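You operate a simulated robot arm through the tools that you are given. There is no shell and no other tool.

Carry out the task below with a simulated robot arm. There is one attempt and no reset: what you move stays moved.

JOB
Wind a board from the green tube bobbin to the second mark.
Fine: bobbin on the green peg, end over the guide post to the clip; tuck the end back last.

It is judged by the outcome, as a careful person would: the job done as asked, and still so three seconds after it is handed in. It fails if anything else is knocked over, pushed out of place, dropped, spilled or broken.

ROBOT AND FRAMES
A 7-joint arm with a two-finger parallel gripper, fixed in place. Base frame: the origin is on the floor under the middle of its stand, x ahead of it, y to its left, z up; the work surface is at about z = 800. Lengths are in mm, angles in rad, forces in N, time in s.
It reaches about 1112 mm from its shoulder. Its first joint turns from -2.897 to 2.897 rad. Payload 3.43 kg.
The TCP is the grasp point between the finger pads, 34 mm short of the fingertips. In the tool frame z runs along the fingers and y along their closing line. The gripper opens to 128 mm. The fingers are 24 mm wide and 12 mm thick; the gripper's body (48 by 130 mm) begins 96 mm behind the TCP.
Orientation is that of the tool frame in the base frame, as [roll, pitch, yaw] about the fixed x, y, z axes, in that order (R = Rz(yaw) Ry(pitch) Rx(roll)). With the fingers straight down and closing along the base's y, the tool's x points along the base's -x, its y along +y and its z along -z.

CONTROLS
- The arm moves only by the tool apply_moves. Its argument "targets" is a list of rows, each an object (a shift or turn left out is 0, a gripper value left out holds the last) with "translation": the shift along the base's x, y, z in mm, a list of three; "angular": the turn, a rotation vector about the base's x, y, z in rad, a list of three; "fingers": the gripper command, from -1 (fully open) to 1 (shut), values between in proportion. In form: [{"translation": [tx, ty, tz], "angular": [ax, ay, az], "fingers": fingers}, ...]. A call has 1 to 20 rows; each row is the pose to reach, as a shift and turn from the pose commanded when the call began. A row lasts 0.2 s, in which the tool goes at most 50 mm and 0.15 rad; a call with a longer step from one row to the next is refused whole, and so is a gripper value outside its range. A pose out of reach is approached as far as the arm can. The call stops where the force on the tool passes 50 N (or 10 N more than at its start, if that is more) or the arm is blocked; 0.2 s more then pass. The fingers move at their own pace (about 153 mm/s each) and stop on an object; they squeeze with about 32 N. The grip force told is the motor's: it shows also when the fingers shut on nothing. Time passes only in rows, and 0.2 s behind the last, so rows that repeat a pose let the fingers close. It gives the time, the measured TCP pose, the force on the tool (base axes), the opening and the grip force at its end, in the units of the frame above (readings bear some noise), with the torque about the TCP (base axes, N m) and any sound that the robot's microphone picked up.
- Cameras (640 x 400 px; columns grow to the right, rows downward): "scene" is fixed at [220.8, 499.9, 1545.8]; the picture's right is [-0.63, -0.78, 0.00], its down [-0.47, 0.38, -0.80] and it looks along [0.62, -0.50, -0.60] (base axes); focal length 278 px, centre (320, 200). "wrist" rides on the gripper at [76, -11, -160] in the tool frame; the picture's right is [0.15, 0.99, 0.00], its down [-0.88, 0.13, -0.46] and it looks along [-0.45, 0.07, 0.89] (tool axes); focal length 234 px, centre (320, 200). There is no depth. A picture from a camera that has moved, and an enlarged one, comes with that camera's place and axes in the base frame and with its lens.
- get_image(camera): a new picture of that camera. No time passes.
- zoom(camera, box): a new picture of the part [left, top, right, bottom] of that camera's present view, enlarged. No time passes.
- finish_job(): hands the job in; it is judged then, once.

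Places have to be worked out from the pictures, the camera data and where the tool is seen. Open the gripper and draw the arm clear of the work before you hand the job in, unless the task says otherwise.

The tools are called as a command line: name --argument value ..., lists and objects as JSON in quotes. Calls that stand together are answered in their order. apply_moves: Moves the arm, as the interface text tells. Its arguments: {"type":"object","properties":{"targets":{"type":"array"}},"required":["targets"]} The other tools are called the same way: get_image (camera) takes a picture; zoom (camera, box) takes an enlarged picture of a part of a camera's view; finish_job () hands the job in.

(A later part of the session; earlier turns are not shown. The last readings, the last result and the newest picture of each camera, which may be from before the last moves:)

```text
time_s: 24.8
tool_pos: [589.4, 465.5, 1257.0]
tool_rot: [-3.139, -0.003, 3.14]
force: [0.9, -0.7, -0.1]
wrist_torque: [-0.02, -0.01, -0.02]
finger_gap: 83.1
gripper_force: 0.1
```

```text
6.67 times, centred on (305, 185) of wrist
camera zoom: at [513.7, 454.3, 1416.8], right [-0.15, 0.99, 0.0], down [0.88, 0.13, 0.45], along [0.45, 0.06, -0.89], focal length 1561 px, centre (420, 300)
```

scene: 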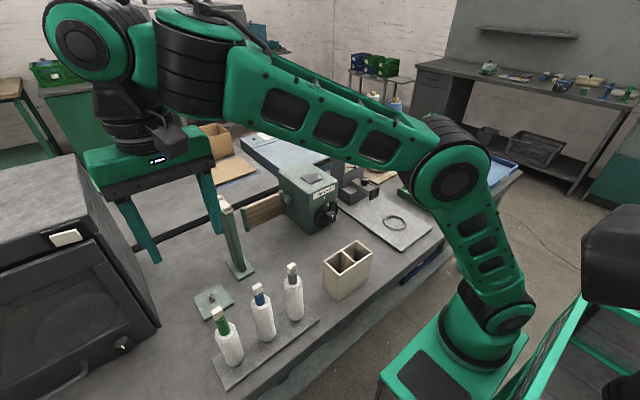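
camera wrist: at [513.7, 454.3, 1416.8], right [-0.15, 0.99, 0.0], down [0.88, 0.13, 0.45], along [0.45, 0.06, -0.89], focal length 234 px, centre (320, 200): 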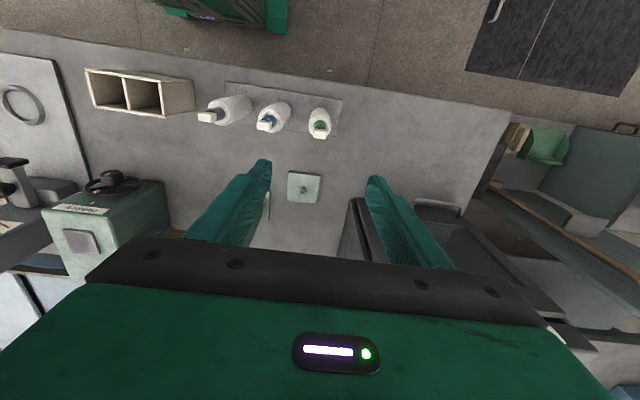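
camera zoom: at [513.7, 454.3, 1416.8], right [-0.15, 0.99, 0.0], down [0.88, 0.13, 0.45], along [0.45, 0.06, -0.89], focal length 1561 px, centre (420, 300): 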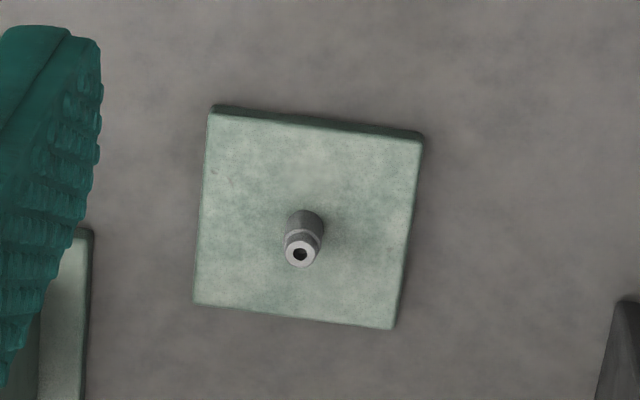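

I judge the green bobbin's axis at (591, 466), body about 43 mm across with its top near z=957 and tag top near 1039; the pin top is at about (797, 446, 831). I descend over the bobbin with a gap of 83 mm, stopping above first to verify alignment.

apply_moves --targets '[{"translation": [2, 0.5, -40]}, {"translation": [2, 0.5, -80]}, {"translation": [2, 0.5, -120]}, {"translation": [2, 0.5, -150]}, {"translation": [2, 0.5, -150]}]'

get_image --camera "wrist"

zoom --camera "scene" --box '[180, 230, 320, 380]'

```text
time_s: 26.0
tool_pos: [591.0, 461.9, 1107.1]
tool_rot: [-3.14, -0.002, 3.141]
force: [-0.6, -0.9, -1.0]
wrist_torque: [0.02, 0.04, 0.01]
finger_gap: 83.1
gripper_force: 0.1
```

```text
taken
camera wrist: at [515.2, 451.9, 1266.3], right [-0.15, 0.99, 0.0], down [0.88, 0.13, 0.45], along [0.45, 0.07, -0.89], focal length 234 px, centre (320, 200)
```

wrist: 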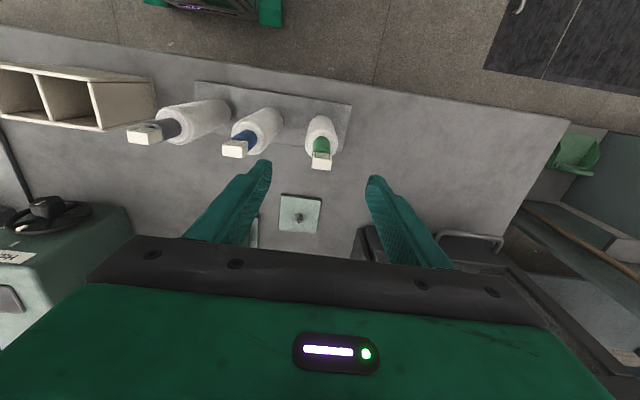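

```text
2.67 times, centred on (250, 305) of scene
camera zoom: at [220.8, 499.9, 1545.8], right [-0.63, -0.78, 0.0], down [-0.47, 0.38, -0.8], along [0.62, -0.5, -0.6], focal length 741 px, centre (507, -80)
```

zoom: 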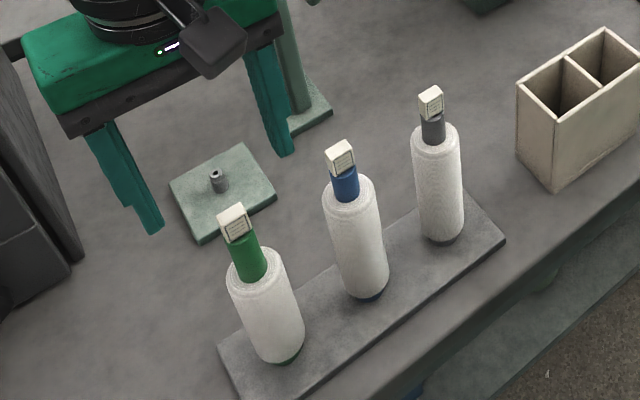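

The alignment looks close; I zoom on the tag between the fingers to measure it in the tool frame.

zoom --camera "wrist" --box '[230, 100, 410, 240]'

```text
2.86 times, centred on (320, 170) of wrist
camera zoom: at [515.2, 451.9, 1266.3], right [-0.15, 0.99, 0.0], down [0.88, 0.13, 0.45], along [0.45, 0.07, -0.89], focal length 669 px, centre (320, 286)
```

zoom: 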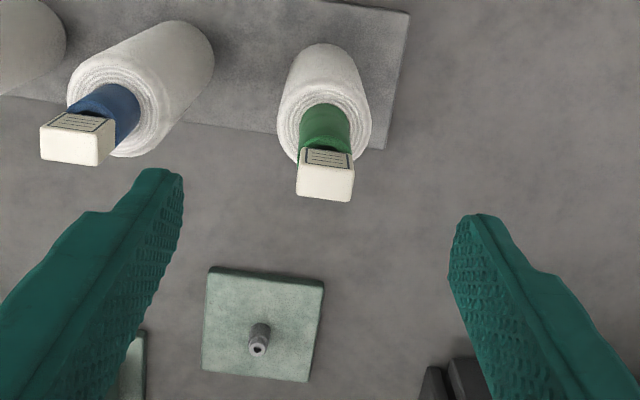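

In the tool frame the tag is about 1 mm toward -x and 2 mm toward +y of the grasp point. I correct this and descend so the pads straddle the top of the yarn body (TCP z≈954).

apply_moves --targets '[{"translation": [-1, 2, -30]}, {"translation": [-1, 2, -60]}, {"translation": [-1, 2, -90]}, {"translation": [-1, 2, -120]}, {"translation": [-1, 2, -140]}, {"translation": [-1, 2, -152]}, {"translation": [-1, 2, -152]}]'

get_image --camera "wrist"

zoom --camera "scene" --box '[150, 220, 320, 390]'

```text
time_s: 27.6
tool_pos: [588.6, 467.0, 955.9]
tool_rot: [-3.139, -0.002, -3.141]
force: [0.1, 0.4, 0.0]
wrist_torque: [0.0, 0.05, 0.03]
finger_gap: 83.0
gripper_force: 0.1
```

```text
taken
camera wrist: at [513.4, 455.3, 1115.4], right [-0.15, 0.99, 0.0], down [0.88, 0.13, 0.45], along [0.45, 0.07, -0.89], focal length 234 px, centre (320, 200)
```

wrist: 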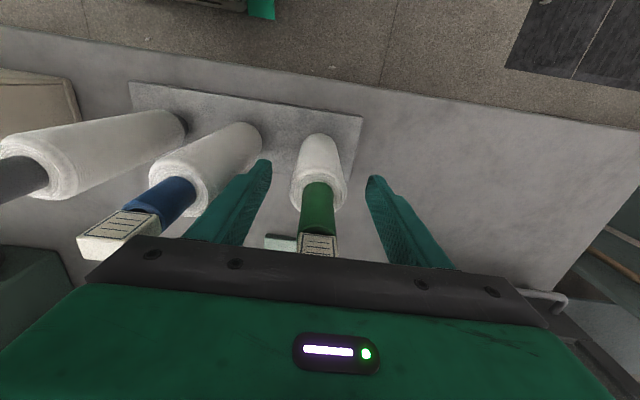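

```text
2.35 times, centred on (235, 305) of scene
camera zoom: at [220.8, 499.9, 1545.8], right [-0.63, -0.78, 0.0], down [-0.47, 0.38, -0.8], along [0.62, -0.5, -0.6], focal length 654 px, centre (520, -47)
```

zoom: 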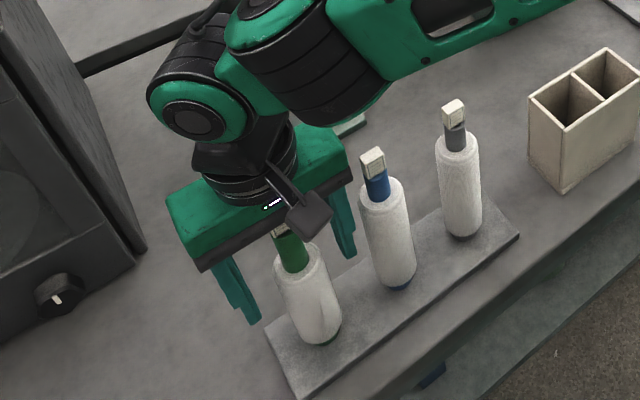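

The bobbin is centred between the fingers with no contact. I lower 4 mm more and close on the yarn body.

apply_moves --targets '[{"translation": [0, 0, -4]}, {"translation": [0, 0, -4], "fingers": 0.2}, {"translation": [0, 0, -4], "fingers": 0.6}, {"translation": [0, 0, -4], "fingers": 1}, {"translation": [0, 0, -4], "fingers": 1}, {"translation": [0, 0, -4], "fingers": 1}]'

get_image --camera "wrist"

```text
time_s: 29.0
tool_pos: [588.1, 467.0, 952.0]
tool_rot: [-3.139, -0.002, 3.14]
force: [-0.9, -0.5, 0.1]
wrist_torque: [-0.01, 0.03, -0.01]
finger_gap: 44.4
gripper_force: 31.8
```

```text
taken
camera wrist: at [513.7, 455.2, 1111.3], right [-0.15, 0.99, 0.0], down [0.88, 0.13, 0.45], along [0.45, 0.07, -0.89], focal length 234 px, centre (320, 200)
```

wrist: 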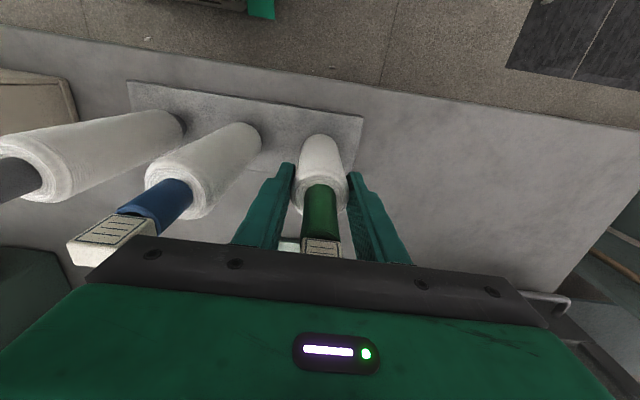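

Gripped at 44.4 mm with 31.8 N. I lift straight up slowly and check.

apply_moves --targets '[{"translation": [0, 0, 5]}, {"translation": [0, 0, 15]}, {"translation": [0, 0, 30]}, {"translation": [0, 0, 50]}, {"translation": [0, 0, 75]}, {"translation": [0, 0, 100]}, {"translation": [0, 0, 120]}, {"translation": [0, 0, 120]}]'

get_image --camera "wrist"

zoom --camera "scene" --box '[150, 200, 330, 390]'

```text
time_s: 30.8
tool_pos: [589.0, 467.7, 1071.5]
tool_rot: [-3.141, -0.003, -3.141]
force: [-0.4, 0.0, -1.2]
wrist_torque: [-0.02, 0.01, -0.02]
finger_gap: 44.3
gripper_force: 31.7
```

```text
taken
camera wrist: at [513.6, 456.4, 1231.3], right [-0.15, 0.99, 0.0], down [0.88, 0.13, 0.45], along [0.45, 0.07, -0.89], focal length 234 px, centre (320, 200)
```

wrist: 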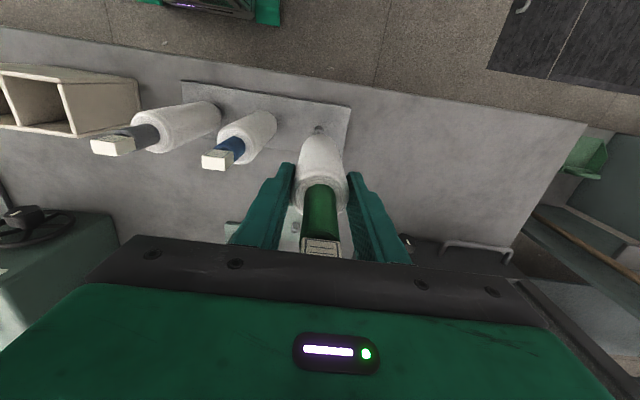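

```text
2.11 times, centred on (240, 295) of scene
camera zoom: at [220.8, 499.9, 1545.8], right [-0.63, -0.78, 0.0], down [-0.47, 0.38, -0.8], along [0.62, -0.5, -0.6], focal length 585 px, centre (488, 0)
```

zoom: 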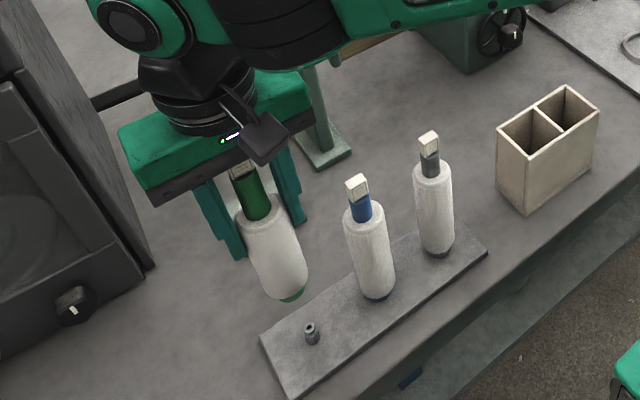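

The bobbin came off a rack pin cleanly with its tag still on. I carry it at this height to above the green peg, short of it so the wrist camera can still see the pin.

apply_moves --targets '[{"translation": [25, -2, 0]}, {"translation": [55, -5, 0]}, {"translation": [85, -8, 0]}, {"translation": [115, -11, 0]}, {"translation": [145, -14, 0]}, {"translation": [145, -14, 0]}]'

get_image --camera "wrist"

zoom --camera "wrist" --box '[240, 120, 400, 260]'

zoom --camera "scene" --box '[150, 170, 330, 360]'

```text
time_s: 32.2
tool_pos: [732.6, 452.2, 1069.7]
tool_rot: [-3.14, -0.001, -3.14]
force: [-0.3, 0.4, -1.0]
wrist_torque: [0.03, 0.01, -0.03]
finger_gap: 44.5
gripper_force: 31.9
```

```text
taken
camera wrist: at [657.6, 440.0, 1230.0], right [-0.15, 0.99, 0.0], down [0.88, 0.13, 0.45], along [0.45, 0.07, -0.89], focal length 234 px, centre (320, 200)
```

wrist: 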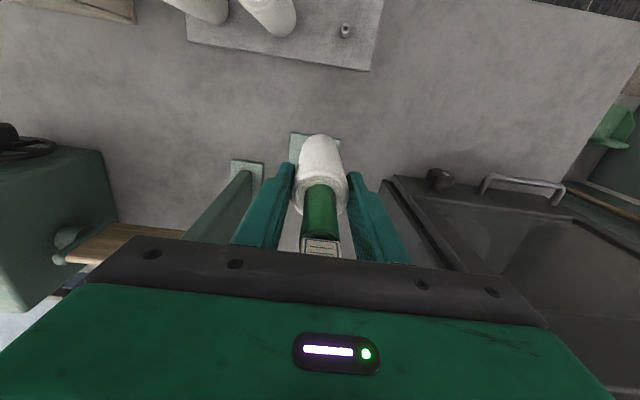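

```text
2.86 times, centred on (320, 190) of wrist
camera zoom: at [657.6, 440.0, 1230.0], right [-0.15, 0.99, 0.0], down [0.88, 0.13, 0.45], along [0.45, 0.07, -0.89], focal length 669 px, centre (320, 229)
```

zoom: 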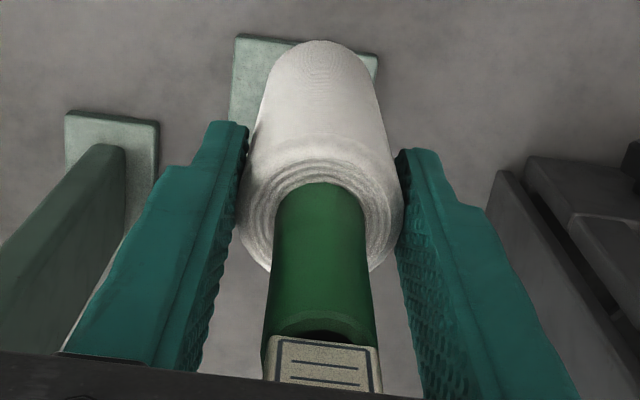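

```text
2.11 times, centred on (240, 265) of scene
camera zoom: at [220.8, 499.9, 1545.8], right [-0.63, -0.78, 0.0], down [-0.47, 0.38, -0.8], along [0.62, -0.5, -0.6], focal length 585 px, centre (488, 63)
```

zoom: 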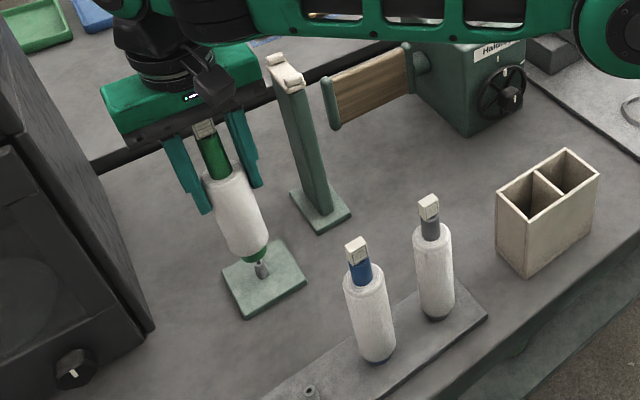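

I compare the rack pin (where the bobbin stood, TCP ≈ (588.6, 467.2)) and the peg pin in the same fixed camera to get their offset precisely.

zoom --camera "scene" --box '[190, 260, 270, 310]'

zoom --camera "scene" --box '[210, 330, 270, 380]'

```text
8.00 times, centred on (230, 285) of scene
camera zoom: at [220.8, 499.9, 1545.8], right [-0.63, -0.78, 0.0], down [-0.47, 0.38, -0.8], along [0.62, -0.5, -0.6], focal length 2224 px, centre (1040, -480)
```

zoom: 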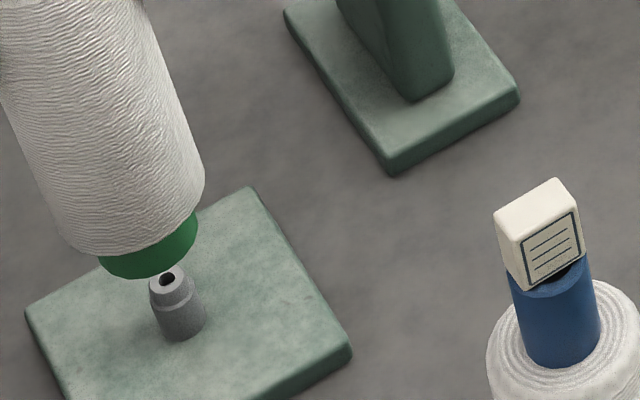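

```text
8.00 times, centred on (240, 355) of scene
camera zoom: at [220.8, 499.9, 1545.8], right [-0.63, -0.78, 0.0], down [-0.47, 0.38, -0.8], along [0.62, -0.5, -0.6], focal length 2224 px, centre (960, -1040)
```

zoom: 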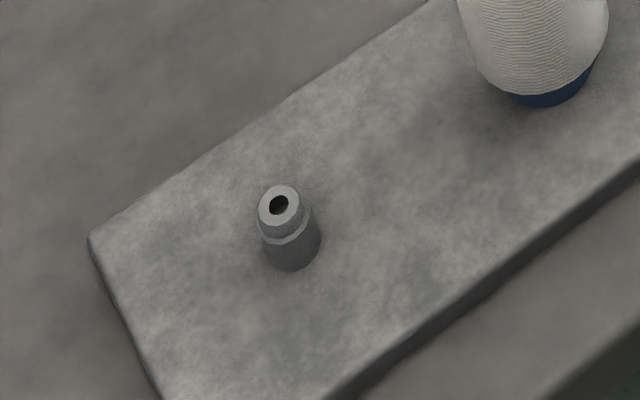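

Working both pins through the scene camera, the peg pin is at about (796.7, 446), pin top ≈ 833, plate top ≈ 807. I move the bobbin directly above it and lower to about 15 mm above the pin for a check.

apply_moves --targets '[{"translation": [25, -3, 0]}, {"translation": [50, -5, 0]}, {"translation": [63, -6, 0]}, {"translation": [63, -6, -25]}, {"translation": [63, -6, -50]}, {"translation": [63, -6, -70]}, {"translation": [63, -6, -82]}, {"translation": [63, -6, -82]}]'

zoom --camera "scene" --box '[190, 250, 270, 310]'

get_image --camera "wrist"

```text
time_s: 34.0
tool_pos: [796.9, 446.9, 989.4]
tool_rot: [-3.141, -0.002, -3.141]
force: [0.0, -0.6, -1.0]
wrist_torque: [-0.01, 0.01, -0.03]
finger_gap: 44.2
gripper_force: 31.7
```

```text
6.67 times, centred on (230, 280) of scene
camera zoom: at [220.8, 499.9, 1545.8], right [-0.63, -0.78, 0.0], down [-0.47, 0.38, -0.8], along [0.62, -0.5, -0.6], focal length 1854 px, centre (920, -333)
```

zoom: 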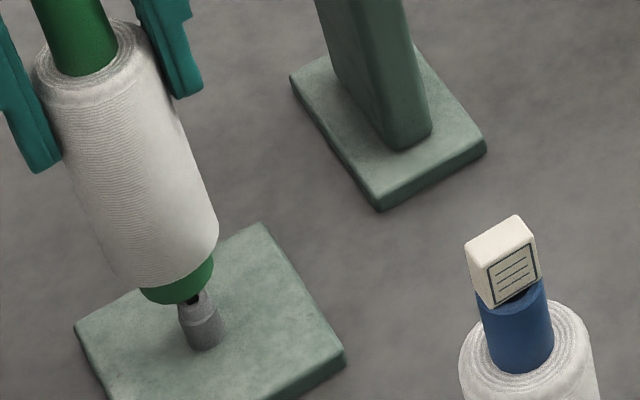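

```text
taken
camera wrist: at [720.9, 435.2, 1148.8], right [-0.15, 0.99, 0.0], down [0.88, 0.13, 0.45], along [0.45, 0.06, -0.89], focal length 234 px, centre (320, 200)
```

wrist: 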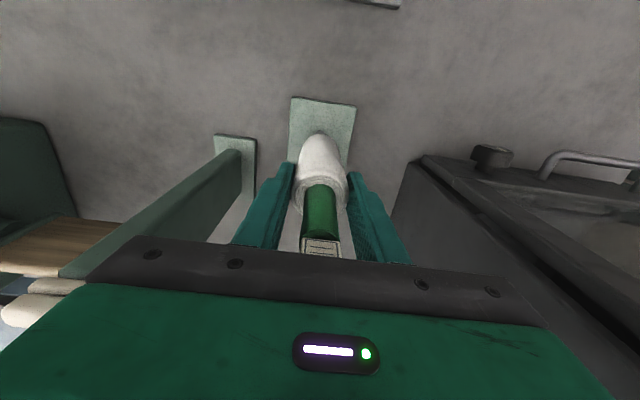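

Close to aligned; I zoom in more to see the tube bottom relative to the pin.

zoom --camera "scene" --box '[200, 275, 235, 305]'

zoom --camera "wrist" --box '[260, 80, 380, 170]'

```text
13.33 times, centred on (218, 290) of scene
camera zoom: at [220.8, 499.9, 1545.8], right [-0.63, -0.78, 0.0], down [-0.47, 0.38, -0.8], along [0.62, -0.5, -0.6], focal length 3707 px, centre (1687, -1000)
```

zoom: 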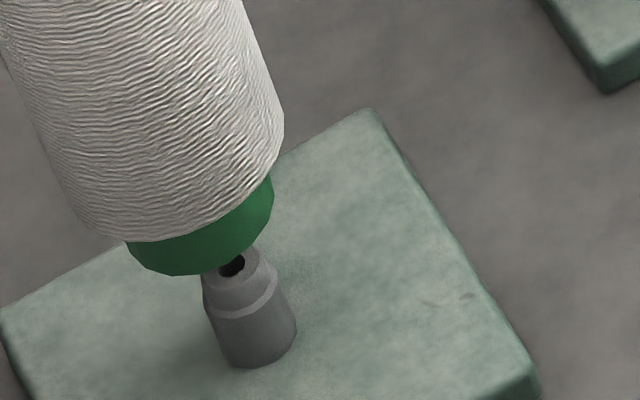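

```text
4.44 times, centred on (320, 125) of wrist
camera zoom: at [720.9, 435.2, 1148.8], right [-0.15, 0.99, 0.0], down [0.88, 0.13, 0.45], along [0.45, 0.06, -0.89], focal length 1041 px, centre (320, 533)
```

zoom: 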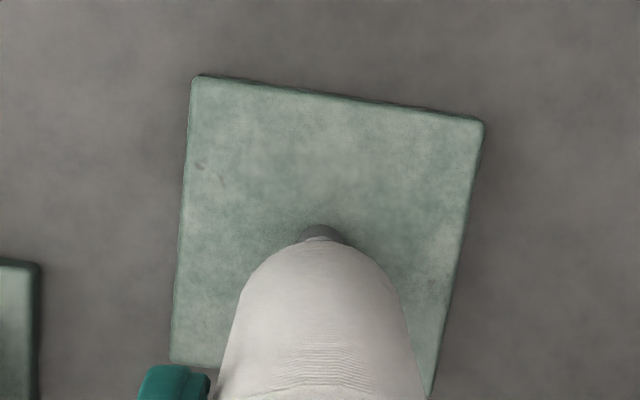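

Both views suggest the pin sits about 4–6 mm toward -x of the bobbin's axis while y matches. I shift x by -4.5 mm and lower a few mm, then re-check before inserting.

apply_moves --targets '[{"translation": [-4.5, 0, -3]}, {"translation": [-4.5, 0, -6]}, {"translation": [-4.5, 0, -6]}]'

zoom --camera "scene" --box '[200, 275, 235, 305]'

zoom --camera "wrist" --box '[280, 90, 360, 150]'

```text
time_s: 34.8
tool_pos: [791.4, 447.2, 983.3]
tool_rot: [-3.14, -0.003, 3.141]
force: [-0.1, 0.5, -1.2]
wrist_torque: [0.0, 0.0, -0.02]
finger_gap: 44.8
gripper_force: 32.2
```

```text
13.33 times, centred on (218, 290) of scene
camera zoom: at [220.8, 499.9, 1545.8], right [-0.63, -0.78, 0.0], down [-0.47, 0.38, -0.8], along [0.62, -0.5, -0.6], focal length 3707 px, centre (1687, -1000)
```

zoom: 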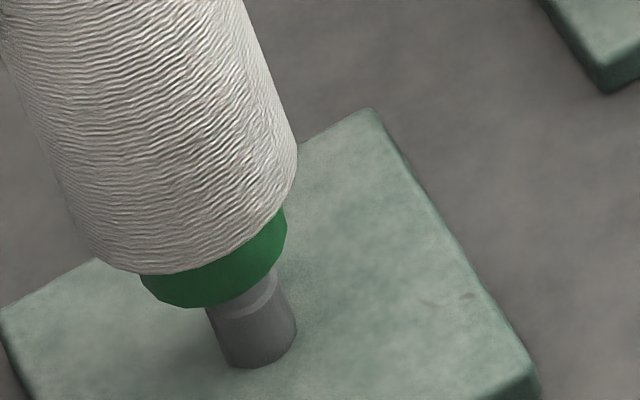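

```text
6.67 times, centred on (320, 120) of wrist
camera zoom: at [716.2, 435.6, 1143.1], right [-0.15, 0.99, 0.0], down [0.88, 0.13, 0.45], along [0.45, 0.06, -0.89], focal length 1561 px, centre (320, 733)
```

zoom: 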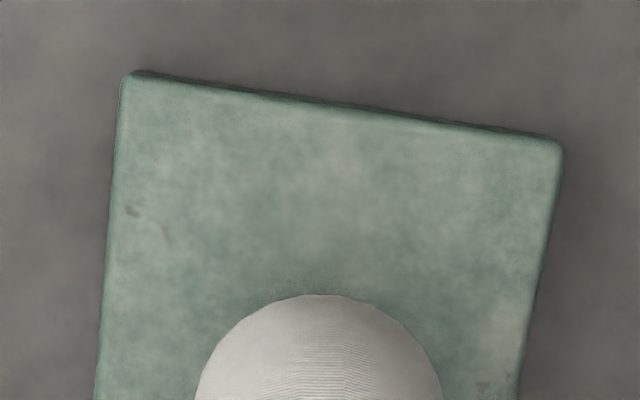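

I need a finer look at the edges; I zoom further on the tube bottom and pin.

zoom --camera "scene" --box '[204, 284, 226, 304]'

zoom --camera "wrist" --box '[250, 90, 390, 230]'

```text
16.00 times, centred on (215, 294) of scene
camera zoom: at [220.8, 499.9, 1545.8], right [-0.63, -0.78, 0.0], down [-0.47, 0.38, -0.8], along [0.62, -0.5, -0.6], focal length 4448 px, centre (2000, -1304)
```

zoom: 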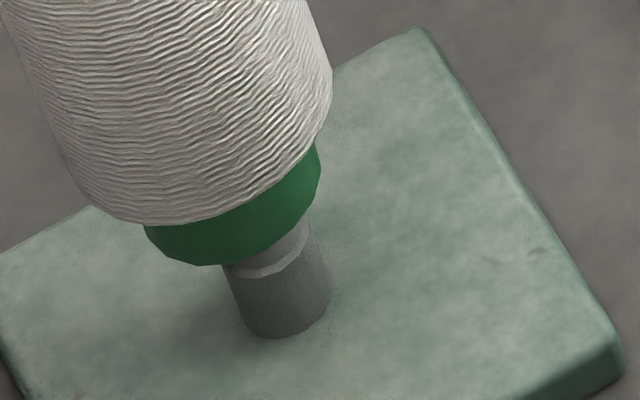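

```text
2.86 times, centred on (320, 160) of wrist
camera zoom: at [716.2, 435.6, 1143.1], right [-0.15, 0.99, 0.0], down [0.88, 0.13, 0.45], along [0.45, 0.06, -0.89], focal length 669 px, centre (320, 314)
```

zoom: 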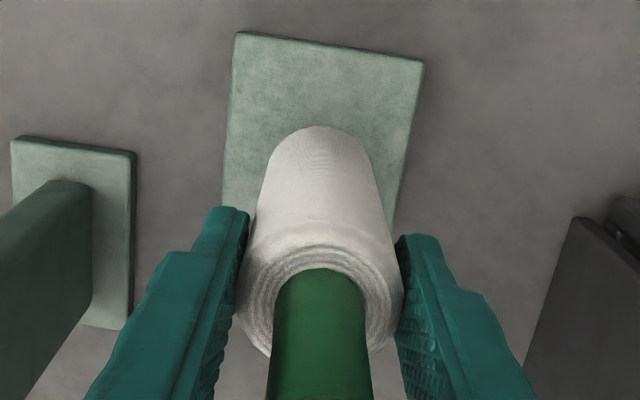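

From the scene view the pin is about 1.7 mm toward -y and roughly 1 mm toward -x of the tube's centre, and the wrist view agrees. I apply that and lower gently in small steps, watching the force.

apply_moves --targets '[{"translation": [-1.3, -1.8, 0]}, {"translation": [-1.3, -1.8, -4]}, {"translation": [-1.3, -1.8, -8]}, {"translation": [-1.3, -1.8, -12]}, {"translation": [-1.3, -1.8, -12]}]'

zoom --camera "scene" --box '[204, 284, 226, 304]'

```text
time_s: 36.0
tool_pos: [790.7, 445.2, 970.9]
tool_rot: [-3.14, -0.004, 3.141]
force: [0.3, -0.4, -2.4]
wrist_torque: [0.05, 0.0, 0.03]
finger_gap: 44.3
gripper_force: 32.3
```

```text
16.00 times, centred on (215, 294) of scene
camera zoom: at [220.8, 499.9, 1545.8], right [-0.63, -0.78, 0.0], down [-0.47, 0.38, -0.8], along [0.62, -0.5, -0.6], focal length 4448 px, centre (2000, -1304)
```

zoom: 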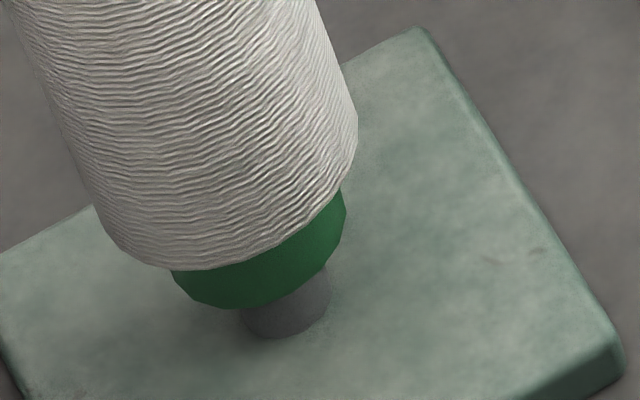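

The tube bottom is now around z≈829, already over the pin's tip, with no contact force. I keep lowering in small steps.

apply_moves --targets '[{"translation": [-0.4, -0.4, -3]}, {"translation": [-0.4, -0.4, -6]}, {"translation": [-0.4, -0.4, -9]}, {"translation": [-0.4, -0.4, -12]}, {"translation": [-0.4, -0.4, -12]}]'

zoom --camera "scene" --box '[204, 284, 226, 304]'

```text
time_s: 37.2
tool_pos: [790.0, 445.0, 959.2]
tool_rot: [-3.14, -0.003, 3.141]
force: [-0.4, 0.8, -0.7]
wrist_torque: [0.02, 0.06, 0.0]
finger_gap: 44.3
gripper_force: 32.0
```

```text
16.00 times, centred on (215, 294) of scene
camera zoom: at [220.8, 499.9, 1545.8], right [-0.63, -0.78, 0.0], down [-0.47, 0.38, -0.8], along [0.62, -0.5, -0.6], focal length 4448 px, centre (2000, -1304)
```

zoom: 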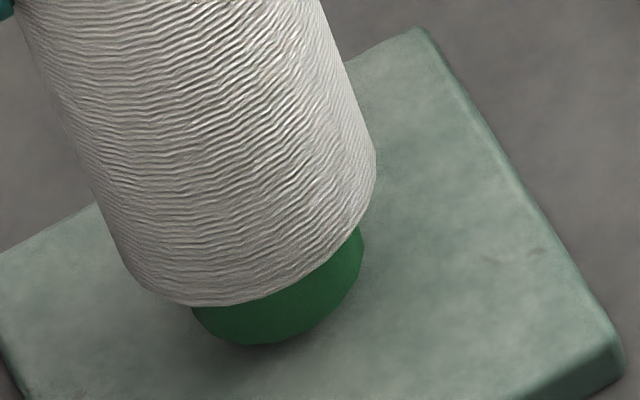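

The tube now covers the pin with no force; about 10 mm remain. I lower further in 2 mm steps until it seats.

apply_moves --targets '[{"translation": [0, 0, -3]}, {"translation": [0, 0, -6]}, {"translation": [0, 0, -8]}, {"translation": [0, 0, -9.5]}, {"translation": [0, 0, -9.5]}]'

zoom --camera "scene" --box '[204, 284, 226, 304]'

```text
time_s: 38.4
tool_pos: [789.4, 446.2, 951.9]
tool_rot: [-3.141, -0.002, -3.14]
force: [-6.6, 0.0, 11.7]
wrist_torque: [0.09, 0.84, 0.03]
finger_gap: 44.2
gripper_force: 31.9
```

```text
16.00 times, centred on (215, 294) of scene
camera zoom: at [220.8, 499.9, 1545.8], right [-0.63, -0.78, 0.0], down [-0.47, 0.38, -0.8], along [0.62, -0.5, -0.6], focal length 4448 px, centre (2000, -1304)
```

zoom: 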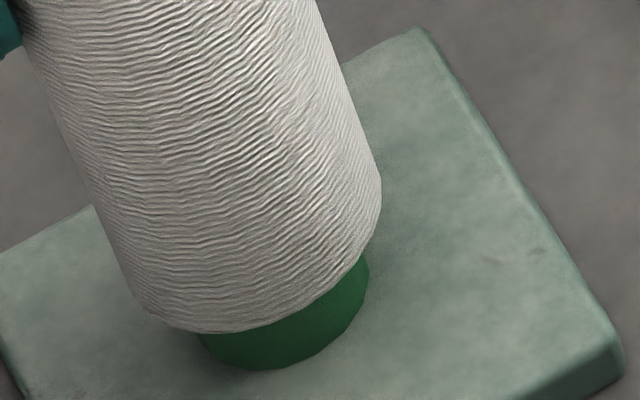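

Contact began: 12 N upward and -6.6 N in x, so the pin wants the bobbin slightly toward -x. I ease x by -1.5 mm and settle the last couple of millimetres.

apply_moves --targets '[{"translation": [-1.5, 0, 0.5]}, {"translation": [-1.5, 0, -1]}, {"translation": [-1.5, 0, -1]}]'

```text
time_s: 39.2
tool_pos: [790.2, 445.6, 951.5]
tool_rot: [3.141, 0.003, 3.141]
force: [4.3, 5.5, 23.7]
wrist_torque: [0.61, -0.34, -0.02]
finger_gap: 44.4
gripper_force: 31.9
```

Force rises without further descent, so it is likely seated on the plate. I relieve the push by raising the command 3 mm and check the picture.

apply_moves --targets '[{"translation": [0.5, 0, 2]}, {"translation": [0.5, 0, 3]}, {"translation": [0.5, 0, 3]}]'

zoom --camera "scene" --box '[200, 280, 230, 305]'

zoom --camera "scene" --box '[170, 190, 300, 310]'

```text
time_s: 40.0
tool_pos: [790.3, 445.7, 951.5]
tool_rot: [-3.138, -0.001, 3.141]
force: [2.5, 3.7, 12.1]
wrist_torque: [0.68, -0.48, -0.03]
finger_gap: 44.2
gripper_force: 31.4
```

```text
16.00 times, centred on (215, 292) of scene
camera zoom: at [220.8, 499.9, 1545.8], right [-0.63, -0.78, 0.0], down [-0.47, 0.38, -0.8], along [0.62, -0.5, -0.6], focal length 4448 px, centre (2000, -1280)
```

zoom: 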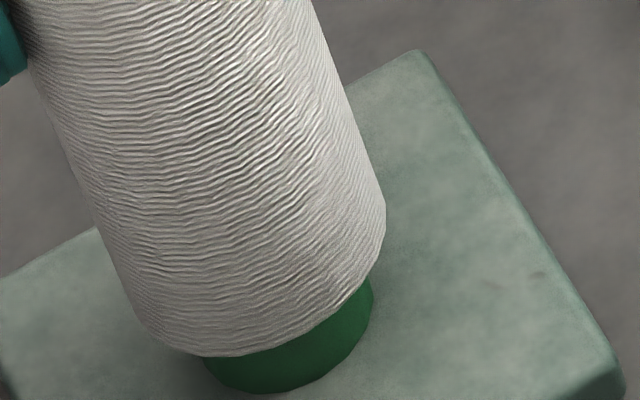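

```text
3.33 times, centred on (235, 250) of scene
camera zoom: at [220.8, 499.9, 1545.8], right [-0.63, -0.78, 0.0], down [-0.47, 0.38, -0.8], along [0.62, -0.5, -0.6], focal length 927 px, centre (603, 33)
```

zoom: 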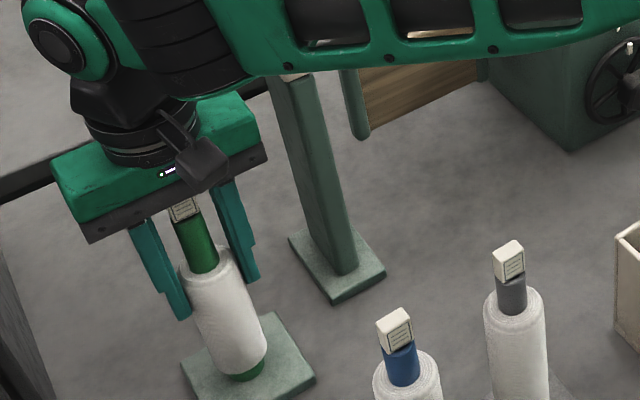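

The bobbin's base sits at the same TCP height (951.5) as it did on the rack, consistent with being fully down on the plate. I relax the remaining push and open the fingers slowly.

apply_moves --targets '[{"translation": [0, 0, 1.5]}, {"translation": [0, 0, 2]}, {"translation": [0, 0, 2]}]'

```text
time_s: 40.8
tool_pos: [790.1, 445.5, 953.6]
tool_rot: [-3.138, -0.002, 3.141]
force: [0.4, -0.2, -1.7]
wrist_torque: [0.0, -0.03, 0.0]
finger_gap: 44.2
gripper_force: 32.0
```

Now it hangs free about 1–2 mm up; I lower 1.5 mm so it rests, then open.

apply_moves --targets '[{"translation": [0, 0, -1.5]}, {"translation": [0, 0, -1.5]}, {"translation": [0, 0, -1.5], "fingers": 0.2}, {"translation": [0, 0, -1.5], "fingers": 0.0}, {"translation": [0, 0, -1.5], "fingers": -0.2}, {"translation": [0, 0, -1.5], "fingers": -0.3}, {"translation": [0, 0, -1.5]}]'

get_image --camera "wrist"

zoom --camera "scene" --box '[190, 240, 250, 310]'

```text
time_s: 42.4
tool_pos: [789.2, 445.7, 951.5]
tool_rot: [-3.14, -0.001, 3.141]
force: [0.3, -0.7, -0.6]
wrist_torque: [-0.02, 0.01, -0.02]
finger_gap: 82.9
gripper_force: 0.0
```

```text
taken
camera wrist: at [714.1, 433.4, 1111.9], right [-0.15, 0.99, 0.0], down [0.88, 0.13, 0.45], along [0.45, 0.06, -0.89], focal length 234 px, centre (320, 200)
```

wrist: 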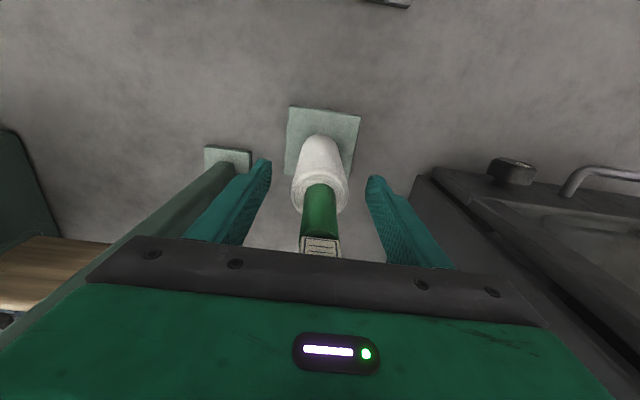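

```text
5.71 times, centred on (220, 275) of scene
camera zoom: at [220.8, 499.9, 1545.8], right [-0.63, -0.78, 0.0], down [-0.47, 0.38, -0.8], along [0.62, -0.5, -0.6], focal length 1589 px, centre (891, -229)
```

zoom: 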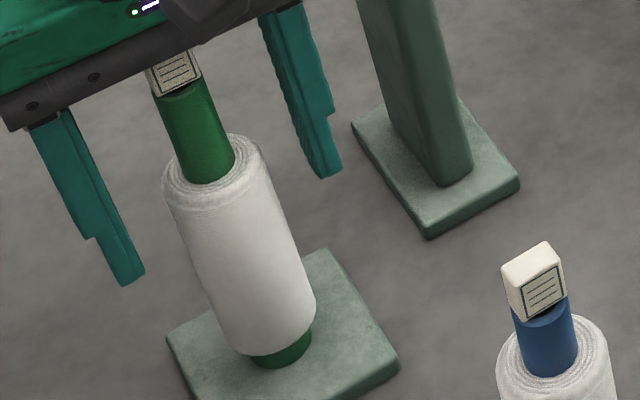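

The bobbin stands upright on the green peg, released. I raise the gripper straight up to above the tag and measure it.

apply_moves --targets '[{"translation": [0, 0, 30]}, {"translation": [0, 0, 65]}, {"translation": [0, 0, 100]}, {"translation": [0, 0, 135]}, {"translation": [0, 0, 150]}, {"translation": [0, 0, 150]}]'

zoom --camera "wrist" --box '[240, 110, 400, 230]'

zoom --camera "scene" --box '[180, 210, 260, 310]'

```text
time_s: 43.8
tool_pos: [790.3, 445.2, 1103.8]
tool_rot: [-3.14, -0.002, -3.141]
force: [0.1, -0.6, 0.3]
wrist_torque: [0.0, 0.01, 0.02]
finger_gap: 83.3
gripper_force: 0.0
```

```text
3.33 times, centred on (320, 170) of wrist
camera zoom: at [715.0, 433.9, 1263.0], right [-0.15, 0.99, 0.0], down [0.88, 0.13, 0.45], along [0.45, 0.06, -0.89], focal length 781 px, centre (320, 300)
```

zoom: 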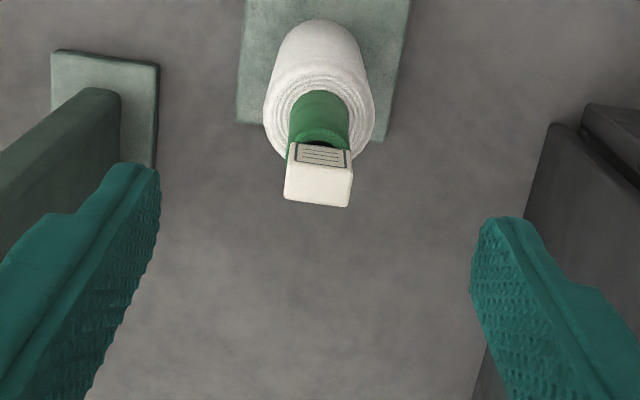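

```text
4.00 times, centred on (220, 260) of scene
camera zoom: at [220.8, 499.9, 1545.8], right [-0.63, -0.78, 0.0], down [-0.47, 0.38, -0.8], along [0.62, -0.5, -0.6], focal length 1112 px, centre (720, -40)
```

zoom: 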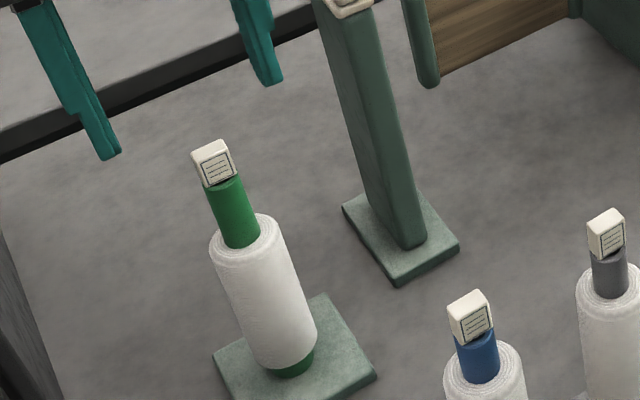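

The tag is centred at the grasp point within about 1 mm; it spans roughly z 1014–1036. I descend so the fingertips reach z≈1018 and close gently on it.

apply_moves --targets '[{"translation": [0, 0, -25]}, {"translation": [0, 0, -45]}, {"translation": [0, 0, -51.5]}, {"translation": [0, 0, -51.5]}, {"translation": [0, 0, -51.5], "fingers": 0.2}, {"translation": [0, 0, -51.5], "fingers": 0.5}, {"translation": [0, 0, -51.5], "fingers": 0.8}, {"translation": [0, 0, -51.5], "fingers": 1}, {"translation": [0, 0, -51.5], "fingers": 1}]'

get_image --camera "wrist"

zoom --camera "scene" --box '[180, 210, 260, 310]'

```text
time_s: 45.8
tool_pos: [789.1, 445.2, 1051.2]
tool_rot: [-3.141, -0.003, -3.141]
force: [-0.1, 0.5, -0.2]
wrist_torque: [-0.02, 0.01, 0.0]
finger_gap: 17.1
gripper_force: 31.8
```

```text
taken
camera wrist: at [714.4, 433.3, 1210.9], right [-0.15, 0.99, 0.0], down [0.88, 0.13, 0.45], along [0.45, 0.06, -0.89], focal length 234 px, centre (320, 200)
```

wrist: 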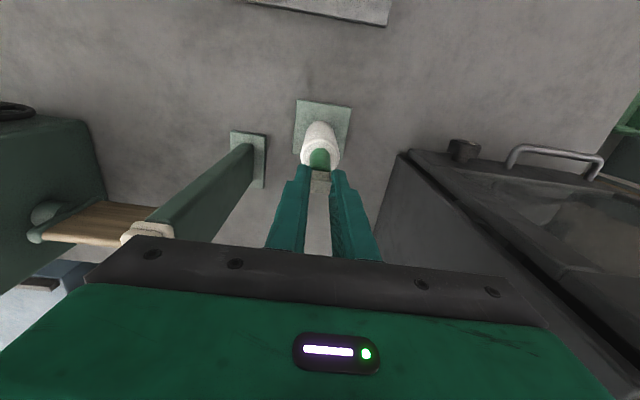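

```text
4.00 times, centred on (220, 260) of scene
camera zoom: at [220.8, 499.9, 1545.8], right [-0.63, -0.78, 0.0], down [-0.47, 0.38, -0.8], along [0.62, -0.5, -0.6], focal length 1112 px, centre (720, -40)
```

zoom: 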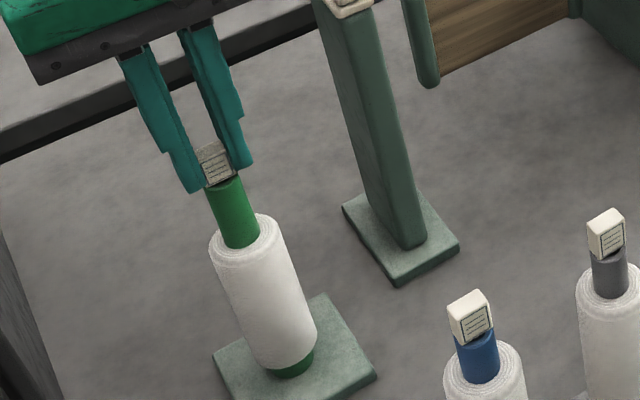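

The tag is gripped (17 mm). I lift slowly and check whether the bobbin stays and what links it to the tag.

apply_moves --targets '[{"translation": [0, 0, 4]}, {"translation": [0, 0, 10]}, {"translation": [0, 0, 20]}, {"translation": [0, 0, 30]}, {"translation": [0, 0, 30]}]'

zoom --camera "scene" --box '[180, 210, 260, 310]'

```text
time_s: 47.0
tool_pos: [789.8, 444.4, 1081.3]
tool_rot: [-3.14, -0.003, -3.141]
force: [-1.2, 1.1, -0.2]
wrist_torque: [0.02, 0.02, 0.0]
finger_gap: 17.1
gripper_force: 32.6
```

```text
4.00 times, centred on (220, 260) of scene
camera zoom: at [220.8, 499.9, 1545.8], right [-0.63, -0.78, 0.0], down [-0.47, 0.38, -0.8], along [0.62, -0.5, -0.6], focal length 1112 px, centre (720, -40)
```

zoom: 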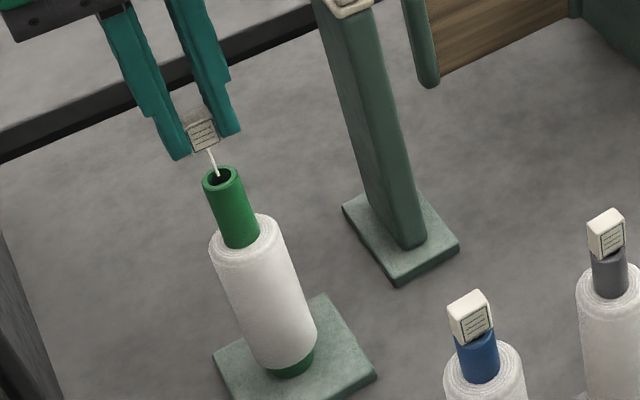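

A thread now runs from the tag to the tube. Re-solving two views puts the saddle's knobs at (828, 327) and (889, 327), z≈1080, and the clip plate centre at (900, -16, 1000). I raise the tag to clear the post and move to above the saddle's middle.

apply_moves --targets '[{"translation": [0, 0, 30]}, {"translation": [5, -5, 60]}, {"translation": [15, -25, 80]}, {"translation": [30, -50, 80]}, {"translation": [45, -75, 80]}, {"translation": [60, -100, 80]}, {"translation": [67, -112, 80]}, {"translation": [67, -112, 80]}]'

get_image --camera "wrist"

get_image --camera "scene"

zoom --camera "scene" --box '[170, 130, 290, 290]'

```text
time_s: 48.8
tool_pos: [858.5, 334.0, 1160.5]
tool_rot: [-3.139, -0.002, 3.141]
force: [-0.2, -0.5, -0.2]
wrist_torque: [0.0, 0.0, 0.01]
finger_gap: 16.7
gripper_force: 32.1
```

```text
taken
camera wrist: at [782.8, 321.7, 1320.5], right [-0.15, 0.99, 0.0], down [0.88, 0.13, 0.45], along [0.45, 0.06, -0.89], focal length 234 px, centre (320, 200)
```

wrist: 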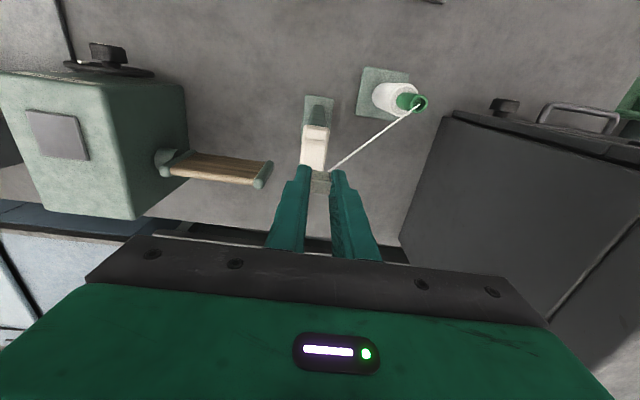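

```text
taken
```

scene: 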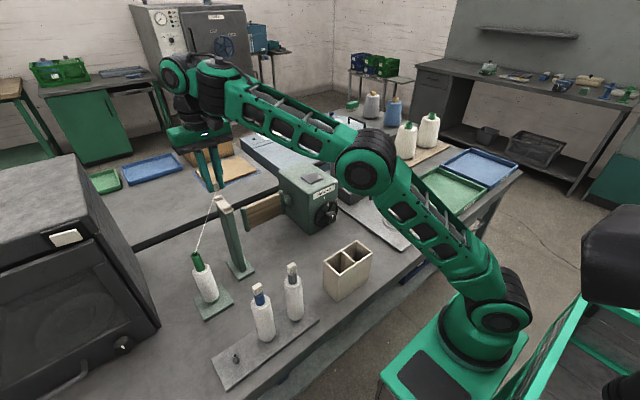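

```text
2.50 times, centred on (230, 210) of scene
camera zoom: at [220.8, 499.9, 1545.8], right [-0.63, -0.78, 0.0], down [-0.47, 0.38, -0.8], along [0.62, -0.5, -0.6], focal length 695 px, centre (545, 175)
```

zoom: 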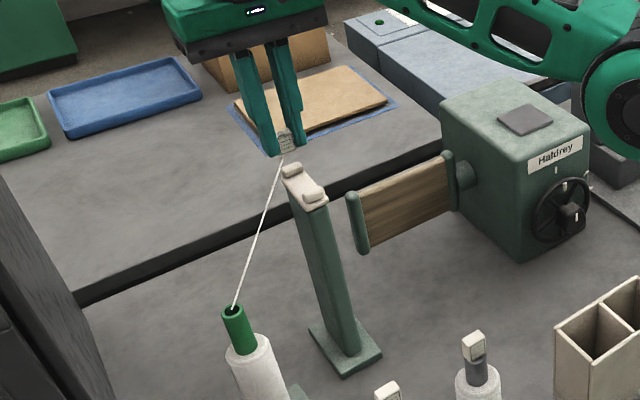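

The thread is visible. I zoom in on the saddle in the wrist view to check the pass line.

zoom --camera "wrist" --box '[260, 80, 440, 220]'

zoom --camera "scene" --box '[190, 165, 250, 225]'

```text
2.86 times, centred on (350, 150) of wrist
camera zoom: at [782.8, 321.7, 1320.5], right [-0.15, 0.99, 0.0], down [0.88, 0.13, 0.45], along [0.45, 0.06, -0.89], focal length 669 px, centre (234, 343)
```

zoom: 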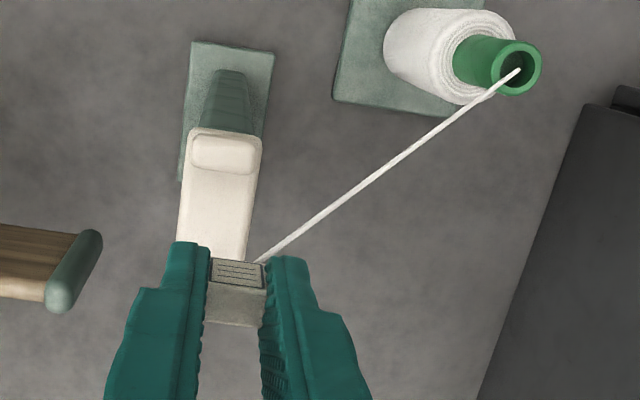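

```text
6.67 times, centred on (220, 195) of scene
camera zoom: at [220.8, 499.9, 1545.8], right [-0.63, -0.78, 0.0], down [-0.47, 0.38, -0.8], along [0.62, -0.5, -0.6], focal length 1854 px, centre (987, 233)
```

zoom: 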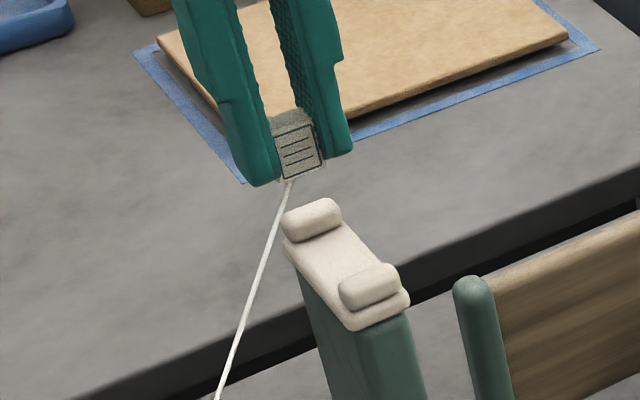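

The near knob is at (829, 326) and the tag is above the middle of the saddle. I carry the tag across between the knobs to the far side and check that the thread lies in the saddle.

apply_moves --targets '[{"translation": [2, -15, 0]}, {"translation": [6, -35, 0]}, {"translation": [12, -55, 0]}, {"translation": [18, -75, 0]}, {"translation": [24, -95, 0]}, {"translation": [24, -95, 0]}]'

zoom --camera "scene" --box '[180, 150, 280, 270]'

get_image --camera "wrist"

```text
time_s: 50.2
tool_pos: [883.4, 237.9, 1162.3]
tool_rot: [-3.141, -0.002, 3.141]
force: [0.8, 0.0, -0.1]
wrist_torque: [0.0, -0.01, 0.02]
finger_gap: 16.7
gripper_force: 32.2
```

```text
3.33 times, centred on (230, 210) of scene
camera zoom: at [220.8, 499.9, 1545.8], right [-0.63, -0.78, 0.0], down [-0.47, 0.38, -0.8], along [0.62, -0.5, -0.6], focal length 927 px, centre (620, 167)
```

zoom: 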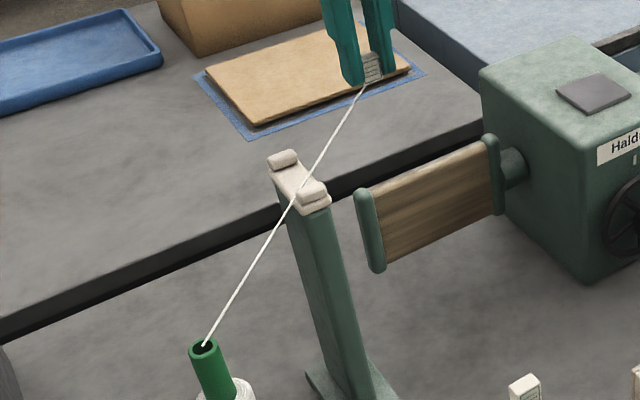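

```text
taken
camera wrist: at [807.2, 226.2, 1322.2], right [-0.15, 0.99, 0.0], down [0.88, 0.13, 0.45], along [0.45, 0.07, -0.89], focal length 234 px, centre (320, 200)
```

wrist: 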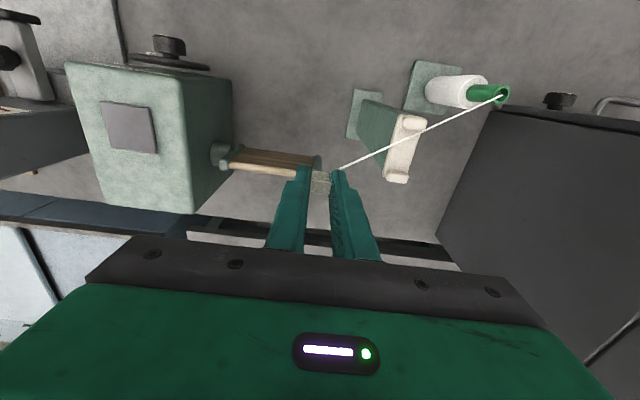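

The thread crosses the saddle; I zoom to see if it lies between the two knobs.

zoom --camera "scene" --box '[205, 185, 240, 220]'

zoom --camera "wrist" --box '[340, 80, 460, 190]'

```text
11.43 times, centred on (222, 202) of scene
camera zoom: at [220.8, 499.9, 1545.8], right [-0.63, -0.78, 0.0], down [-0.47, 0.38, -0.8], along [0.62, -0.5, -0.6], focal length 3177 px, centre (1434, 171)
```

zoom: 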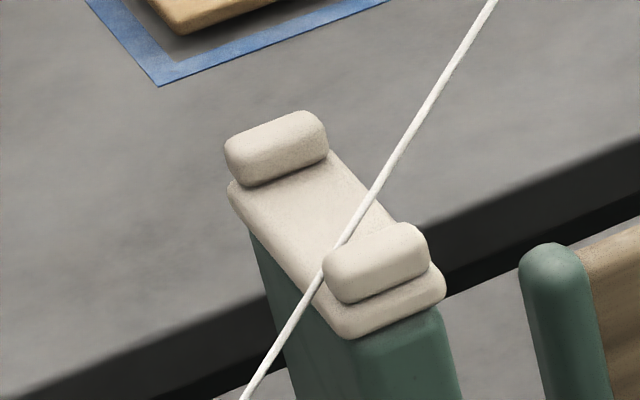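

```text
3.64 times, centred on (400, 135) of wrist
camera zoom: at [807.2, 226.2, 1322.2], right [-0.15, 0.99, 0.0], down [0.88, 0.13, 0.45], along [0.45, 0.07, -0.89], focal length 852 px, centre (29, 436)
```

zoom: 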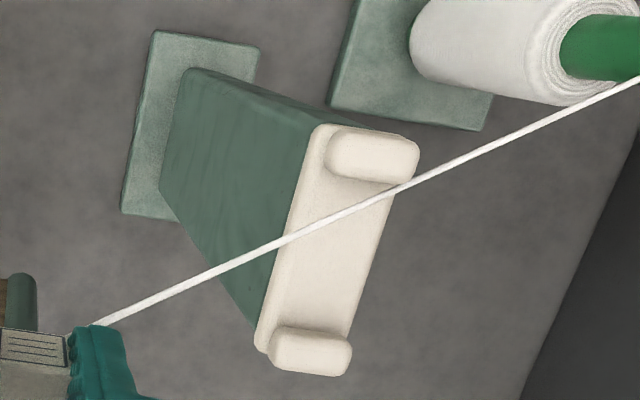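

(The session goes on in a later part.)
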